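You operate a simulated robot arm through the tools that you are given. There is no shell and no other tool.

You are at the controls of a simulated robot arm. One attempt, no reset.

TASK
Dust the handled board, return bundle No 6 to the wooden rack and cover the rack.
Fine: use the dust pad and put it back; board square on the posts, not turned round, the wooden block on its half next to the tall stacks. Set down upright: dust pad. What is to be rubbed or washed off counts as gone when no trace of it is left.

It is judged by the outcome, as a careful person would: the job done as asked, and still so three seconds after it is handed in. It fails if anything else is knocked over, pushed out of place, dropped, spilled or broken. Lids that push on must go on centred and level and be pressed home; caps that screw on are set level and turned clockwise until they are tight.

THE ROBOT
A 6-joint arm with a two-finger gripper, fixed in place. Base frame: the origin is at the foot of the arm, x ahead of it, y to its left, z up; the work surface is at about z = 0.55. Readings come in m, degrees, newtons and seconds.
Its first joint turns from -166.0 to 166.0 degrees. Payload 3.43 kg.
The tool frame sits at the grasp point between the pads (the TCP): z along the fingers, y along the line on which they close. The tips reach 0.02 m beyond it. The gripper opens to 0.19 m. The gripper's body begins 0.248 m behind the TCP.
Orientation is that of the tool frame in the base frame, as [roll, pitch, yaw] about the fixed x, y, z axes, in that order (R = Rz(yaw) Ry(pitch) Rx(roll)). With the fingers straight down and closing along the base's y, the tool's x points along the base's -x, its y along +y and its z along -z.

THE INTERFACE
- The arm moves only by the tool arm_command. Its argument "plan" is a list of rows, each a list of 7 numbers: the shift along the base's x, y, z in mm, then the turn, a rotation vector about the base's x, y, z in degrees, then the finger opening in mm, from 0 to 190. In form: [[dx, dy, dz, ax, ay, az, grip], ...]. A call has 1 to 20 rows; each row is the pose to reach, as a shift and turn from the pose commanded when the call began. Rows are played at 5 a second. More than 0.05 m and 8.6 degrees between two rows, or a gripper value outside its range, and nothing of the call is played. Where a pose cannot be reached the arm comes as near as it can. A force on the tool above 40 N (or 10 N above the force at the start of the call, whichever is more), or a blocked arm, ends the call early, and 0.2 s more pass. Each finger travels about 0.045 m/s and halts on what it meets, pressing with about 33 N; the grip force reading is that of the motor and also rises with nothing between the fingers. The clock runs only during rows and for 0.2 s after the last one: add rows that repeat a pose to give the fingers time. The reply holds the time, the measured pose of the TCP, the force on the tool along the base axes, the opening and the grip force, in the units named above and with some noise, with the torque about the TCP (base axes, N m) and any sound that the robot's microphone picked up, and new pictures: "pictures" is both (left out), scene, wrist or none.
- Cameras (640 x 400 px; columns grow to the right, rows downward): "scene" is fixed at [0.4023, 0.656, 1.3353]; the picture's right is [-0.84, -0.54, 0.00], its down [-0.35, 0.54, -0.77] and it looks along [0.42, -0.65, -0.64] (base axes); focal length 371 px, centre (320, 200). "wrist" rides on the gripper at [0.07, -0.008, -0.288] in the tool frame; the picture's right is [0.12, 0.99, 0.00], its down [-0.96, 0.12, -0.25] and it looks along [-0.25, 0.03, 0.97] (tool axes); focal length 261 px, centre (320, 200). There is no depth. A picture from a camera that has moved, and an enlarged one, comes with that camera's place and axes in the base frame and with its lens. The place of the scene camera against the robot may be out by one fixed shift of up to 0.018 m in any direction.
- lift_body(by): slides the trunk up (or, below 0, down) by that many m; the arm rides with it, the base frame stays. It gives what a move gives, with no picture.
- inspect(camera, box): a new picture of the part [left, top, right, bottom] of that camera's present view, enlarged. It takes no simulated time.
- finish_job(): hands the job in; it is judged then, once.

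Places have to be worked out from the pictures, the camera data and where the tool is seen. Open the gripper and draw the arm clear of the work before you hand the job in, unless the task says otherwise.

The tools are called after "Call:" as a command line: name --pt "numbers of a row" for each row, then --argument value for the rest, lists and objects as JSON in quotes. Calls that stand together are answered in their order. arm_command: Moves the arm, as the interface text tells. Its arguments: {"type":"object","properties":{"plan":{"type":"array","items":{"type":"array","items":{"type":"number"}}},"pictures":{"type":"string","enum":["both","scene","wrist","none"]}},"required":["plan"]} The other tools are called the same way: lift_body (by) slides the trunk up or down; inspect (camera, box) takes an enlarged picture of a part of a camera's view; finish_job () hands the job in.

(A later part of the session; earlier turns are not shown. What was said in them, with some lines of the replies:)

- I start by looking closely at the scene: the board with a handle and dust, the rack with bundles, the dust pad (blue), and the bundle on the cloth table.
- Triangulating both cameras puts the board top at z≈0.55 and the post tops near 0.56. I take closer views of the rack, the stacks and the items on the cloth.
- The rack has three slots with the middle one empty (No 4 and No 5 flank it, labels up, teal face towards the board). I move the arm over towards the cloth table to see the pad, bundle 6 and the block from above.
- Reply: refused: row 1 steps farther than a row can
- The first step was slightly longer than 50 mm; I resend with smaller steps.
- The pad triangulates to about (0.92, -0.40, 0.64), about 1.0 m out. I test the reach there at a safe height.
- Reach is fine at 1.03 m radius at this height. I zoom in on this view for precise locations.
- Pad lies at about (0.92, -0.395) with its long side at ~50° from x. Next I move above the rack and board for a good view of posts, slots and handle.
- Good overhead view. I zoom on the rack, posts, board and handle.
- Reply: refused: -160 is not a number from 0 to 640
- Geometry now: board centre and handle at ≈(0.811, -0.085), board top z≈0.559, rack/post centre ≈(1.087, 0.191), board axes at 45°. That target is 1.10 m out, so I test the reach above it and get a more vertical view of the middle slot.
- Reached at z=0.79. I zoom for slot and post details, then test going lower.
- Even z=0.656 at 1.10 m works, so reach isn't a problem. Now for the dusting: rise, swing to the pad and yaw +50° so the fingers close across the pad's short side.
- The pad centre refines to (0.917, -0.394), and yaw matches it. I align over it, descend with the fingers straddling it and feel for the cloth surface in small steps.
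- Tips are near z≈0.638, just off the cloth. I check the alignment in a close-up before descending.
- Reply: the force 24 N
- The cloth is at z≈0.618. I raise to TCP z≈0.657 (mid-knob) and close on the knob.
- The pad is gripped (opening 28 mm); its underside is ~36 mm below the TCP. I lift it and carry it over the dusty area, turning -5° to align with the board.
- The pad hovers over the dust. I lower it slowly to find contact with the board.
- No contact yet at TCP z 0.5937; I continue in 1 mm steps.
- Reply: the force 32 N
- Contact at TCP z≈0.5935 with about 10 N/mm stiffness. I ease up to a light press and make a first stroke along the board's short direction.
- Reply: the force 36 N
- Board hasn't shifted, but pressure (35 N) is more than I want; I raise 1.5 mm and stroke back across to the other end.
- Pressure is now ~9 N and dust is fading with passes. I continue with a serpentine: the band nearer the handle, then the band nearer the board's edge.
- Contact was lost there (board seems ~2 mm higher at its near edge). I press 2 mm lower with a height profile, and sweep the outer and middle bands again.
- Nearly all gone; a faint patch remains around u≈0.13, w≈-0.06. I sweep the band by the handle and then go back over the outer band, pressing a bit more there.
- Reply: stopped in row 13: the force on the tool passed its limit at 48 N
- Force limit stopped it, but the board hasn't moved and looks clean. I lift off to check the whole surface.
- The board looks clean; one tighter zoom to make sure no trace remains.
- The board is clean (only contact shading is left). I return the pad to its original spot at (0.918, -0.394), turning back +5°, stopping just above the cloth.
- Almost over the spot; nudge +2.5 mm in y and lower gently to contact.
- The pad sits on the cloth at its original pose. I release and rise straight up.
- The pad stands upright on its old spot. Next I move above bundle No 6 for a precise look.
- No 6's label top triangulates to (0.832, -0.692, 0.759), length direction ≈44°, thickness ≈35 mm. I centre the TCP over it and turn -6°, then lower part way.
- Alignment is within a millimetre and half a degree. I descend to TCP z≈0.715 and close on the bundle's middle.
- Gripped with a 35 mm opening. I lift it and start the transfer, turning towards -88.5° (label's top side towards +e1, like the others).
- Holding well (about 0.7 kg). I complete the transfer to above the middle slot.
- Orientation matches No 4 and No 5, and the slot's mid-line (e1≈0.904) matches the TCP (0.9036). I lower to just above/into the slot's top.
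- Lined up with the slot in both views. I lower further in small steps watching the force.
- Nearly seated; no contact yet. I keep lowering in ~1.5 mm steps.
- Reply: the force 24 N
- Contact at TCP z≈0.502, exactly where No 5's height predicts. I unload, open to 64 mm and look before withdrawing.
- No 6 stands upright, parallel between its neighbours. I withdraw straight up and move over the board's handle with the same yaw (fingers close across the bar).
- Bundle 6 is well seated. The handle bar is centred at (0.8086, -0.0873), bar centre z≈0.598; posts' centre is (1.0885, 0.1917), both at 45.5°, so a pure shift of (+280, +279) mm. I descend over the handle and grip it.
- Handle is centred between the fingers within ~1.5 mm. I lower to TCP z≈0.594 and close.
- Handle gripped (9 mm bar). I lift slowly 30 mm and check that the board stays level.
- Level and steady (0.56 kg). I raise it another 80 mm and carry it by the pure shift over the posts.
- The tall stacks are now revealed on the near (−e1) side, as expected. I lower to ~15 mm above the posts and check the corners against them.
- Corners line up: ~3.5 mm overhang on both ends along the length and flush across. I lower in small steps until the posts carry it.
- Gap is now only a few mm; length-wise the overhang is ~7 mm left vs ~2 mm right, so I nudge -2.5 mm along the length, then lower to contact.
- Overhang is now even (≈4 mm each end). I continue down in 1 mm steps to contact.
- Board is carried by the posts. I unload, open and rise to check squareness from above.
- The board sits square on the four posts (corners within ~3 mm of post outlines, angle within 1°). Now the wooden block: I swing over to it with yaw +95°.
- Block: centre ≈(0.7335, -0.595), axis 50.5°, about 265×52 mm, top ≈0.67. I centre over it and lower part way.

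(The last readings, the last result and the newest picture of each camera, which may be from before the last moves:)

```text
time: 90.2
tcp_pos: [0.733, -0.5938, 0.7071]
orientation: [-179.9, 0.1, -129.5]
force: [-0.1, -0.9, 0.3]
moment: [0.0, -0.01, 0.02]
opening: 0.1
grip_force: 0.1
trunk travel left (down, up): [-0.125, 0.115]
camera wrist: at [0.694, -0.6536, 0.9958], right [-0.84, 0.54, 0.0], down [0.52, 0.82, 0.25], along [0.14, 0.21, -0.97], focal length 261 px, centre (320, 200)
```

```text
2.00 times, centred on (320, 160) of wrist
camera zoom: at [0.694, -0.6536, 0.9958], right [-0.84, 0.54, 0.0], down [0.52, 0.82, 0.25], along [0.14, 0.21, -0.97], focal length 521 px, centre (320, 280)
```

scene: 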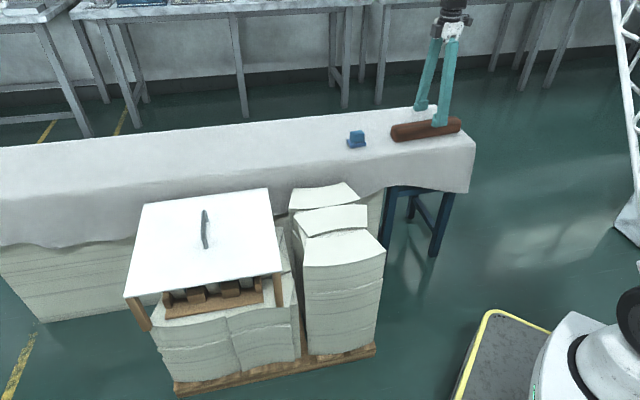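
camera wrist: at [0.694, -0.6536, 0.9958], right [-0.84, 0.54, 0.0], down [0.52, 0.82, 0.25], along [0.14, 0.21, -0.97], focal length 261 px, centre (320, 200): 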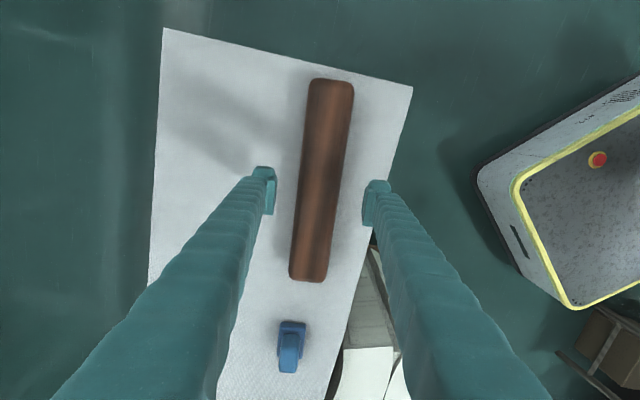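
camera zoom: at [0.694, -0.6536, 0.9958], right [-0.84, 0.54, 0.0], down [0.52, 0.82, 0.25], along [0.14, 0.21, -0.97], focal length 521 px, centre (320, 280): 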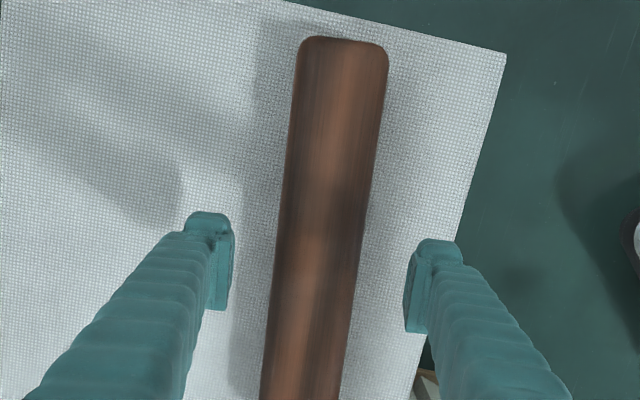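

Well aligned. I descend to z≈0.648 and close on the block.

Call:
arm_command --pt "0 0 -30 0 0 0 100" --pt "0 0 -50 0 0 0 90" --pt "0 0 -59 0 0 0 80" --pt "0 0 -59 0 0 0 65" --pt "0 0 -59 0 0 0 45" --pt "0 0 -59 0 0 0 30" --pt "0 0 -59 0 0 0 30" --pt "0 0 -59 0 0 0 30"

Call:
inspect --camera "scene" --box '[370, 80, 480, 170]'

```text
time: 92.0
tcp_pos: [0.7331, -0.5944, 0.6497]
orientation: [-179.9, 0.1, -129.5]
force: [1.2, -0.5, 2.0]
moment: [0.02, 0.0, -0.27]
opening: 0.0555
grip_force: 33.1
trunk travel left (down, up): [-0.125, 0.115]
camera wrist: at [0.693, -0.6542, 0.9384], right [-0.84, 0.54, 0.0], down [0.52, 0.82, 0.25], along [0.14, 0.21, -0.97], focal length 261 px, centre (320, 200)
```

scene: 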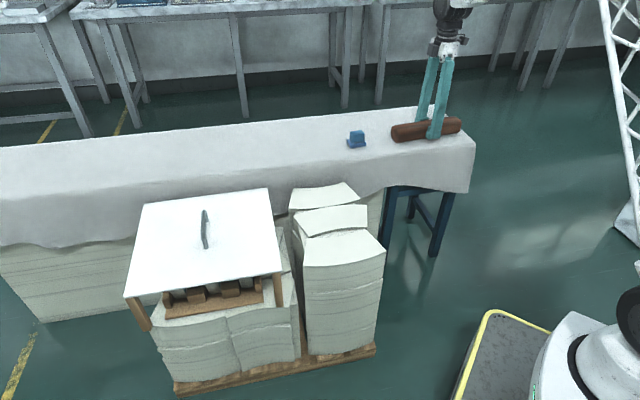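
wrist: 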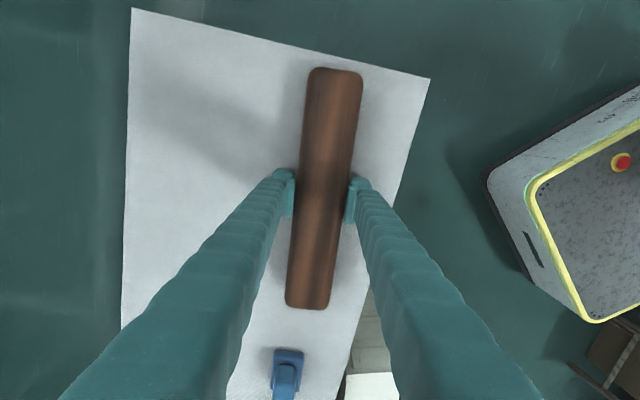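

```text
4.44 times, centred on (425, 125) of scene
camera zoom: at [0.4023, 0.656, 1.3353], right [-0.84, -0.54, 0.0], down [-0.35, 0.54, -0.77], along [0.42, -0.65, -0.64], focal length 1649 px, centre (-147, 533)
```

zoom: 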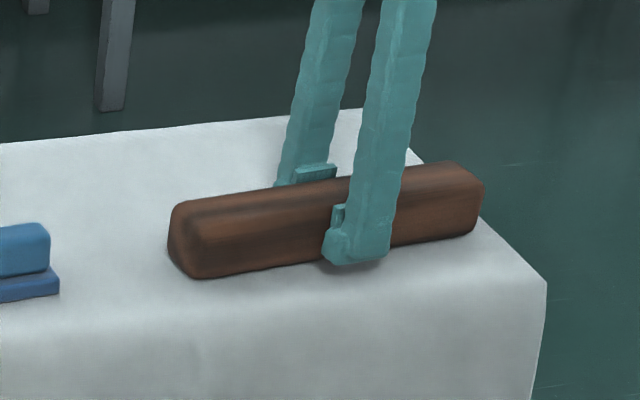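

Gripped (55 mm). I lift the block clear first and check the hold.

Call:
arm_command --pt "0 0 8 0 0 0 30" --pt "0 0 25 0 0 0 30" --pt "0 0 60 0 0 0 30" --pt "0 0 100 0 0 0 30" --pt "0 0 140 0 0 0 30" --pt "0 0 175 0 0 0 30" --pt "0 0 175 0 0 0 30"

```text
time: 93.7
tcp_pos: [0.7304, -0.597, 0.8264]
orientation: [-180.0, 0.1, -129.5]
force: [-0.2, -0.1, -5.0]
moment: [-0.03, -0.02, -0.02]
opening: 0.0552
grip_force: 33.2
trunk travel left (down, up): [-0.125, 0.115]
camera wrist: at [0.6917, -0.657, 1.1141], right [-0.84, 0.54, 0.0], down [0.52, 0.82, 0.25], along [0.14, 0.21, -0.97], focal length 261 px, centre (320, 200)
```

scene: 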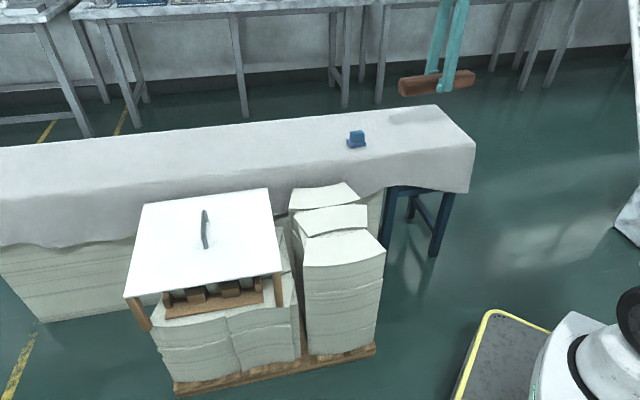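
wrist: 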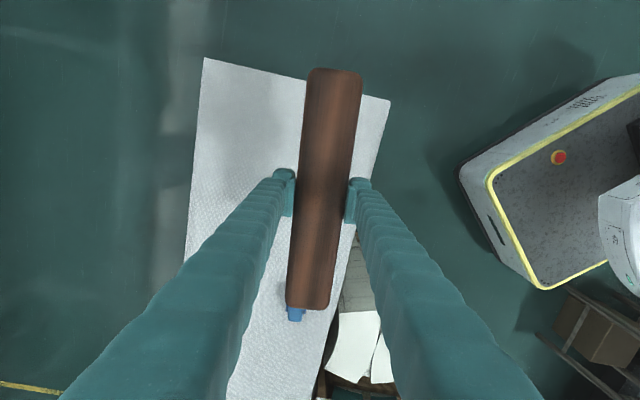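

Steady hold, 0.5 kg. I carry it to above the half of the board next to the tall stacks, turning -95° so it lies along the board's short side.

Call:
arm_command --pt "14 36 2 0 0 -4.75 30" --pt "28 72 2 0 0 -9.5 30" --pt "43 108 2 0 0 -14.25 30" --pt "57 144 2 0 0 -19 30" --pt "71 180 2 0 0 -23.75 30" --pt "85 216 2 0 0 -28.5 30" --pt "99 252 2 0 0 -33.25 30" --pt "113 288 2 0 0 -38 30" --pt "128 324 2 0 0 -42.75 30" --pt "142 360 2 0 0 -47.5 30" --pt "156 396 2 0 0 -52.25 30" --pt "170 432 2 0 0 -57 30" --pt "184 468 2 0 0 -61.75 30" --pt "198 504 2 0 0 -66.5 30" --pt "213 540 2 0 0 -71.25 30" --pt "227 576 2 0 0 -76 30" --pt "241 612 2 0 0 -80.75 30" --pt "255 648 2 0 0 -85.5 30" --pt "270 684 2 0 0 -90.25 30" --pt "283.6 719.5 2 0 0 -95 30"

Call:
inspect --camera "wrist" --box '[180, 20, 480, 320]'

```text
time: 97.8
tcp_pos: [1.016, 0.1252, 0.8278]
orientation: [-179.9, 0.1, 135.4]
force: [-0.2, 0.2, -5.2]
moment: [0.1, -0.01, -0.01]
opening: 0.0556
grip_force: 32.4
trunk travel left (down, up): [-0.125, 0.115]
camera wrist: at [0.9601, 0.1691, 1.1158], right [0.61, 0.79, 0.0], down [0.77, -0.59, 0.25], along [0.2, -0.15, -0.97], focal length 261 px, centre (320, 200)
```

scene: 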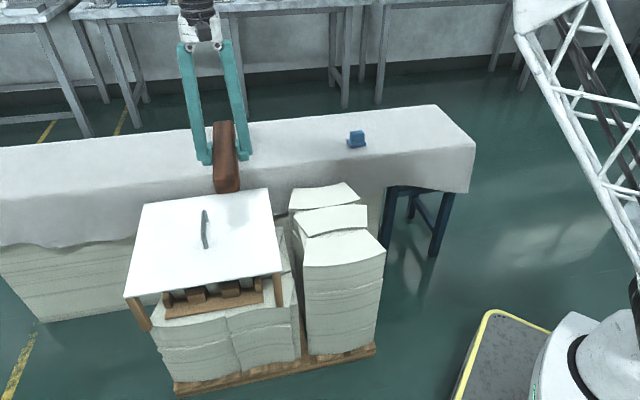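
wrist: 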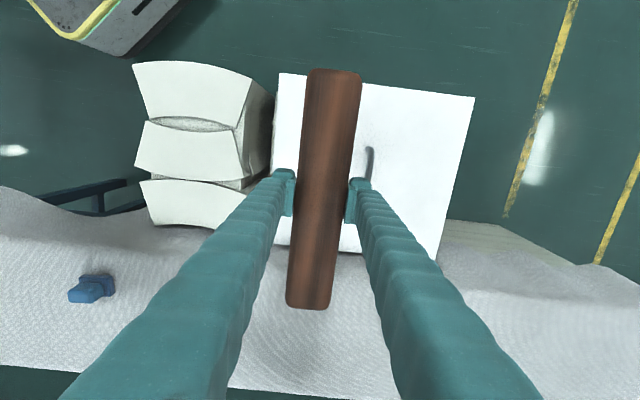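

```text
1.33 times, centred on (330, 170) of wrist
camera zoom: at [0.9601, 0.1691, 1.1158], right [0.61, 0.79, 0.0], down [0.77, -0.59, 0.25], along [0.2, -0.15, -0.97], focal length 348 px, centre (307, 240)
```

zoom: 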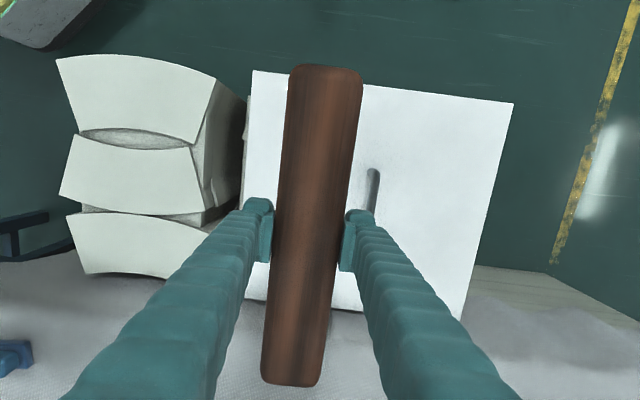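

Position is right over the near half (e1≈0.807), clear of the handle. I lower it, then approach contact slowly.

Call:
arm_command --pt "-1 -1 -40 0 0 0 30" --pt "-1 -1 -80 0 0 0 30" --pt "-1 -1 -120 0 0 0 30" --pt "-1 -1 -160 0 0 0 30" --pt "-1 -1 -190 0 0 0 30" --pt "-1 -1 -208 0 0 0 30" --pt "-1 -1 -218 0 0 0 30" --pt "-1 -1 -218 0 0 0 30"

Call:
inspect --camera "scene" --box '[100, 160, 300, 330]'

```text
time: 99.7
tcp_pos: [1.0145, 0.1247, 0.6079]
orientation: [-179.8, 0.1, 135.5]
force: [-0.7, -0.4, -5.9]
moment: [0.01, 0.01, 0.0]
opening: 0.0551
grip_force: 33.2
trunk travel left (down, up): [-0.125, 0.115]
camera wrist: at [0.9575, 0.1683, 0.8967], right [0.61, 0.79, 0.0], down [0.77, -0.59, 0.25], along [0.2, -0.15, -0.97], focal length 261 px, centre (320, 200)
```

scene: 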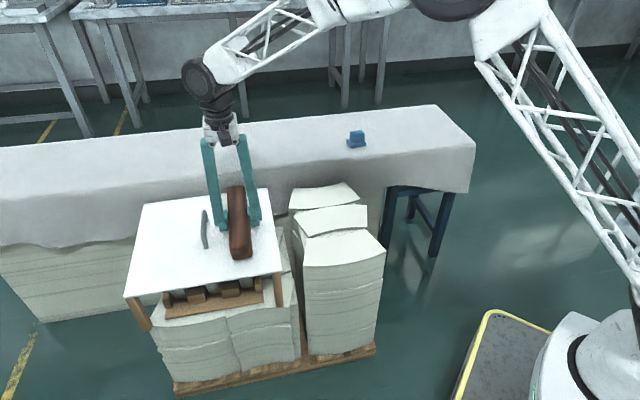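
wrist: 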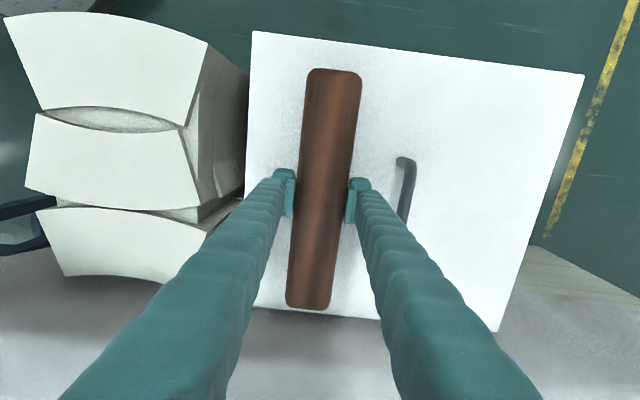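

```text
2.35 times, centred on (200, 245) of scene
camera zoom: at [0.4023, 0.656, 1.3353], right [-0.84, -0.54, 0.0], down [-0.35, 0.54, -0.77], along [0.42, -0.65, -0.64], focal length 873 px, centre (602, 94)
```

zoom: 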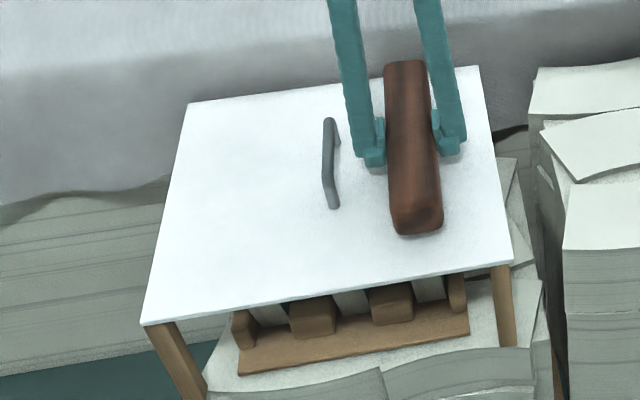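

8 mm above the board. I nudge it 10 mm towards the near edge to centre it across the board and lower to contact.

Call:
arm_command --pt "-4 4 0 0 0 0 30" --pt "-7 7 0 0 0 0 30" --pt "-7 7 -3 0 0 0 30" --pt "-7 7 -5 0 0 0 30" --pt "-7 7 -6.5 0 0 0 30" --pt "-7 7 -6.5 0 0 0 30" --pictures "none"

```text
time: 101.0
tcp_pos: [1.0079, 0.1316, 0.6019]
orientation: [-180.0, 0.1, 135.5]
force: [-0.2, -0.2, -5.1]
moment: [0.01, -0.03, -0.04]
opening: 0.0552
grip_force: 33.5
trunk travel left (down, up): [-0.125, 0.115]
```

Call:
arm_command --pt "0 0 -1 0 0 0 30" --pt "0 0 -2 0 0 0 30" --pt "0 0 -3 0 0 0 30" --pt "0 0 -3 0 0 0 30" --pictures "none"

```text
time: 102.0
tcp_pos: [1.0088, 0.1321, 0.5986]
orientation: [-179.9, 0.1, 135.4]
force: [0.5, 0.4, -6.2]
moment: [-0.01, 0.03, 0.01]
opening: 0.0553
grip_force: 33.1
trunk travel left (down, up): [-0.125, 0.115]
```

Still no contact at 0.5986; I keep stepping 1 mm at a time.

Call:
arm_command --pt "0 0 -1 0 0 0 30" --pt "0 0 -2 0 0 0 30" --pt "0 0 -2 0 0 0 30" --pictures "none"

```text
time: 102.8
tcp_pos: [1.0077, 0.1312, 0.596]
orientation: [-179.9, 0.1, 135.4]
force: [0.0, 0.1, -5.2]
moment: [-0.01, -0.03, -0.04]
opening: 0.0555
grip_force: 32.9
trunk travel left (down, up): [-0.125, 0.115]
```

Call:
arm_command --pt "0 0 -1 0 0 0 30" --pt "0 0 -2 0 0 0 30" --pt "0 0 -2 0 0 0 30" --pictures "none"

Call:
inspect --camera "scene" --box '[200, 180, 290, 260]'

```text
time: 103.7
tcp_pos: [1.0084, 0.1309, 0.5951]
orientation: [180.0, 0.1, 135.4]
force: [1.3, 1.4, 5.4]
moment: [0.2, 0.06, -0.01]
opening: 0.0552
grip_force: 32.7
trunk travel left (down, up): [-0.125, 0.115]
```

```text
5.00 times, centred on (245, 220) of scene
camera zoom: at [0.4023, 0.656, 1.3353], right [-0.84, -0.54, 0.0], down [-0.35, 0.54, -0.77], along [0.42, -0.65, -0.64], focal length 1855 px, centre (695, 100)
```

zoom: 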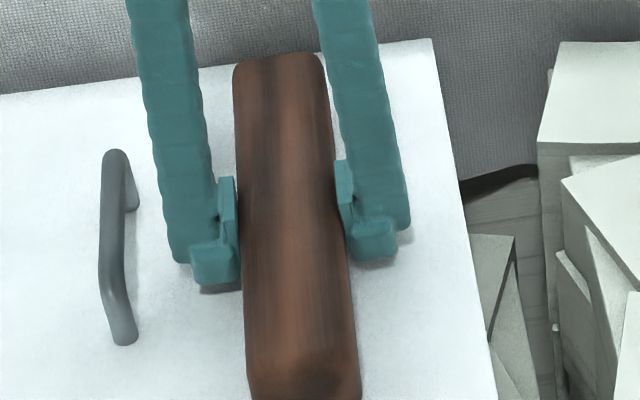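

Contact (≈11 N). I release, opening gently, and rise straight up.

Call:
arm_command --pt "0 0 0.7 0 0 0 54" --pt "0 0 0.7 0 0 0 60" --pt "0 0 0.7 0 0 0 70" --pt "0 0 0.7 0 0 0 78" --pt "0 0 0.7 0 0 0 78" --pt "0 0 12 0 0 0 78" --pt "0 0 45 0 0 0 78" --pt "0 0 90 0 0 0 78" --pt "0 0 135 0 0 0 78" --pt "0 0 180 0 0 0 78" --pt "0 0 225 0 0 0 78" --pt "0 0 265 0 0 0 78"

Call:
inspect --camera "scene" --box '[100, 160, 300, 330]'

Call:
inspect --camera "wrist" --box '[180, 20, 480, 320]'

```text
time: 106.2
tcp_pos: [1.009, 0.1321, 0.8582]
orientation: [-179.9, 0.0, 135.5]
force: [0.7, 0.5, 0.1]
moment: [-0.01, 0.11, -0.01]
opening: 0.0778
grip_force: 0.1
trunk travel left (down, up): [-0.125, 0.115]
camera wrist: at [0.952, 0.1759, 1.1469], right [0.61, 0.79, 0.0], down [0.77, -0.59, 0.25], along [0.2, -0.15, -0.97], focal length 261 px, centre (320, 200)
```

scene: 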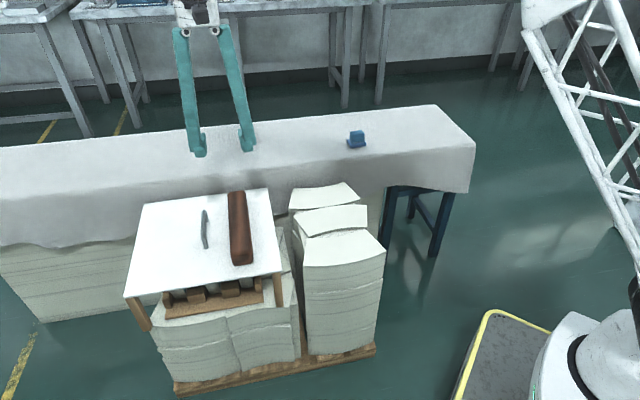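
wrist: 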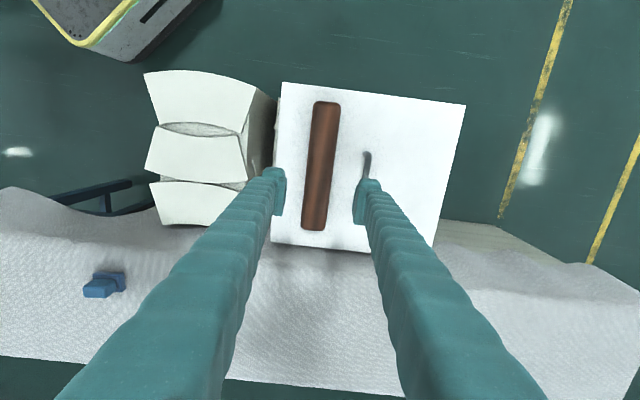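

```text
2.35 times, centred on (200, 245) of scene
camera zoom: at [0.4023, 0.656, 1.3353], right [-0.84, -0.54, 0.0], down [-0.35, 0.54, -0.77], along [0.42, -0.65, -0.64], focal length 873 px, centre (602, 94)
```

zoom: 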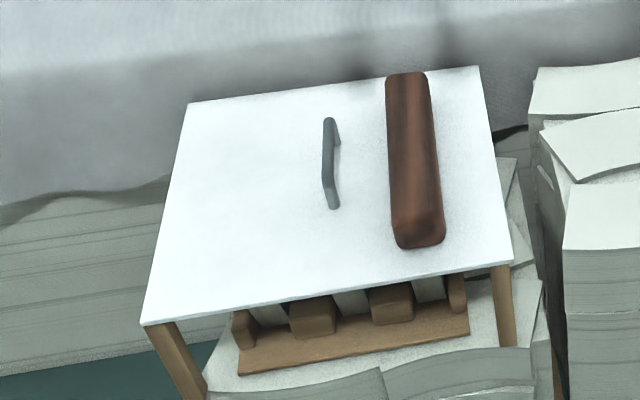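

```text
1.33 times, centred on (330, 170) of wrist
camera zoom: at [0.952, 0.1759, 1.1469], right [0.61, 0.79, 0.0], down [0.77, -0.59, 0.25], along [0.2, -0.15, -0.97], focal length 348 px, centre (307, 240)
```

zoom: 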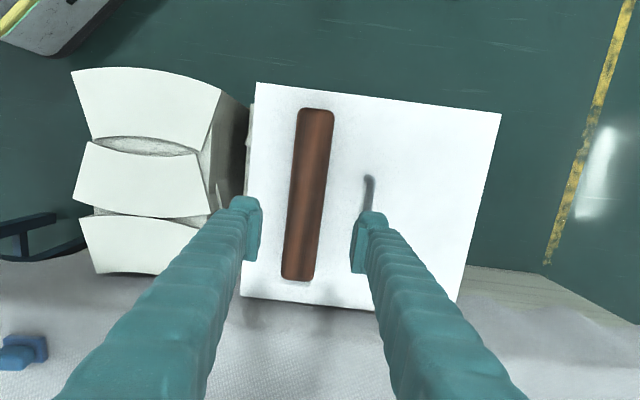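

All set: block lies squarely on the near half, the board hasn't shifted. I draw the arm clear and make a final check.

Call:
arm_command --pt "-20 -20 30 0 0 0 78" --pt "-50 -45 50 0 0 0 78" --pt "-80 -75 60 0 0 0 78" --pt "-110 -110 60 0 0 0 78" --pt "-140 -145 60 0 0 0 78" --pt "-170 -180 60 0 0 0 78" --pt "-200 -215 60 0 0 0 78" --pt "-230 -250 60 0 0 0 78" --pt "-255 -285 60 0 0 0 78"

Call:
inspect --camera "scene" --box '[110, 170, 300, 320]'

Call:
inspect --camera "scene" --box '[320, 100, 400, 170]'

Call:
inspect --camera "scene" --box '[120, 190, 230, 300]'

```text
time: 108.2
tcp_pos: [0.7513, -0.152, 0.9195]
orientation: [-179.9, -0.1, 135.5]
force: [0.9, 0.4, -0.6]
moment: [-0.07, 0.13, 0.0]
opening: 0.0782
grip_force: 0.0
trunk travel left (down, up): [-0.125, 0.115]
camera wrist: at [0.6972, -0.1079, 1.2078], right [0.61, 0.79, 0.0], down [0.77, -0.59, 0.25], along [0.2, -0.15, -0.97], focal length 261 px, centre (320, 200)
```

scene: 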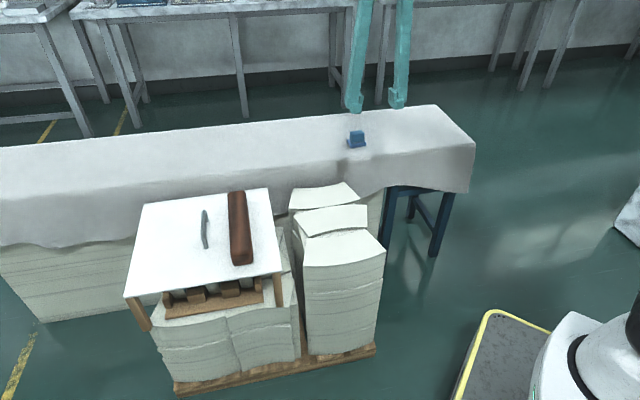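
wrist: 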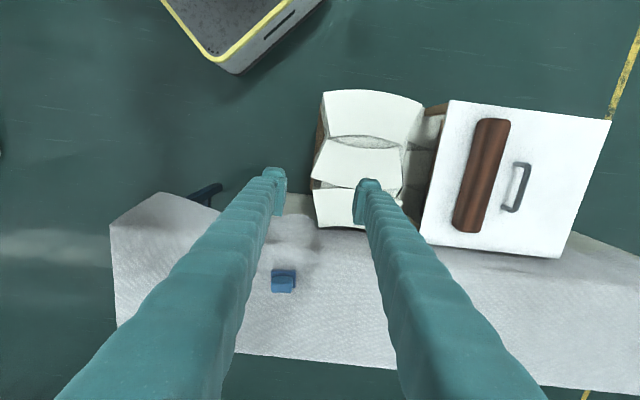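

```text
2.67 times, centred on (205, 245) of scene
camera zoom: at [0.4023, 0.656, 1.3353], right [-0.84, -0.54, 0.0], down [-0.35, 0.54, -0.77], along [0.42, -0.65, -0.64], focal length 990 px, centre (627, 80)
```

zoom: 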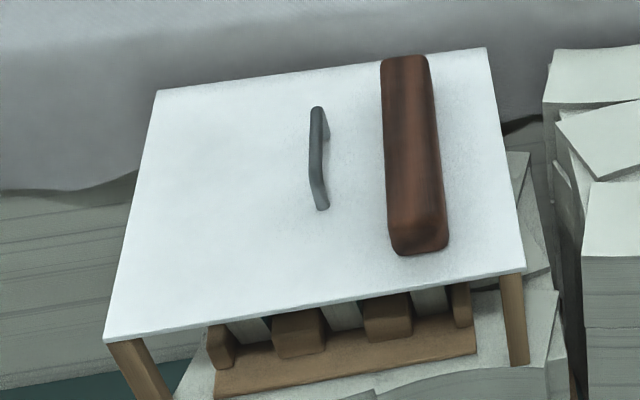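

```text
5.71 times, centred on (360, 135) of scene
camera zoom: at [0.4023, 0.656, 1.3353], right [-0.84, -0.54, 0.0], down [-0.35, 0.54, -0.77], along [0.42, -0.65, -0.64], focal length 2120 px, centre (91, 571)
```

zoom: 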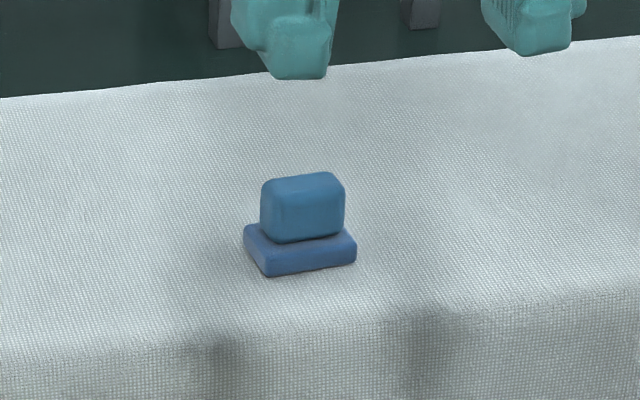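

```text
3.64 times, centred on (175, 245) of scene
camera zoom: at [0.4023, 0.656, 1.3353], right [-0.84, -0.54, 0.0], down [-0.35, 0.54, -0.77], along [0.42, -0.65, -0.64], focal length 1349 px, centre (847, 36)
```

zoom: 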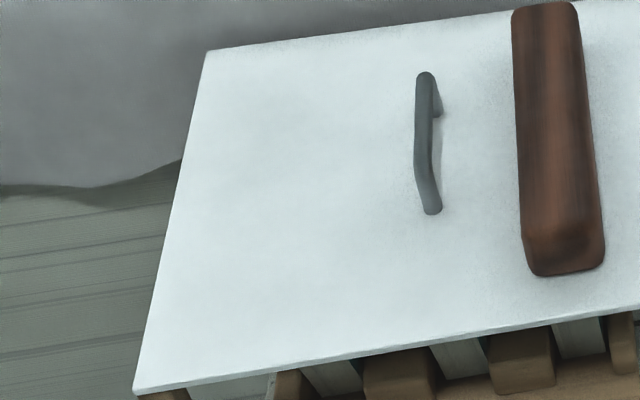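

Everything checks out:
- **Board:** clean, level and square on the posts.
- **Bundle No 6:** in the middle slot of the rack.
- **Block:** on the half next to the tall stacks.
- **Dust pad:** upright on its old spot.

The gripper is open and the arm is clear, so I hand the job in.

Call:
finish_job

```text
The job is handed in.
```

The job is handed in; I have not seen the judgement. This is how things stood at my last camera check:

- **Dusting:** I wiped the board with the dust pad until no trace showed in close-up. The pad is back upright on its original spot on the cloth. One stroke pressed harder than intended and tripped the force limit at 48 N, but the board did not shift.
- **Bundle No 6:** It stands in the middle slot of the rack, between No 4 and No 5, with its label facing the same way as theirs.
- **Cover:** The board rests on the four posts and was not turned round. Its corners measured within about 5 mm of the post outlines and its angle within 1°. The two far posts were hidden from the scene camera, so I judged those corners from the measurements only.
- **Wooden block:** It lies on the half of the board next to the tall stacks, clear of the handle.

I saw nothing knocked over or pushed out of place. The gripper is open and the arm is clear of the work.
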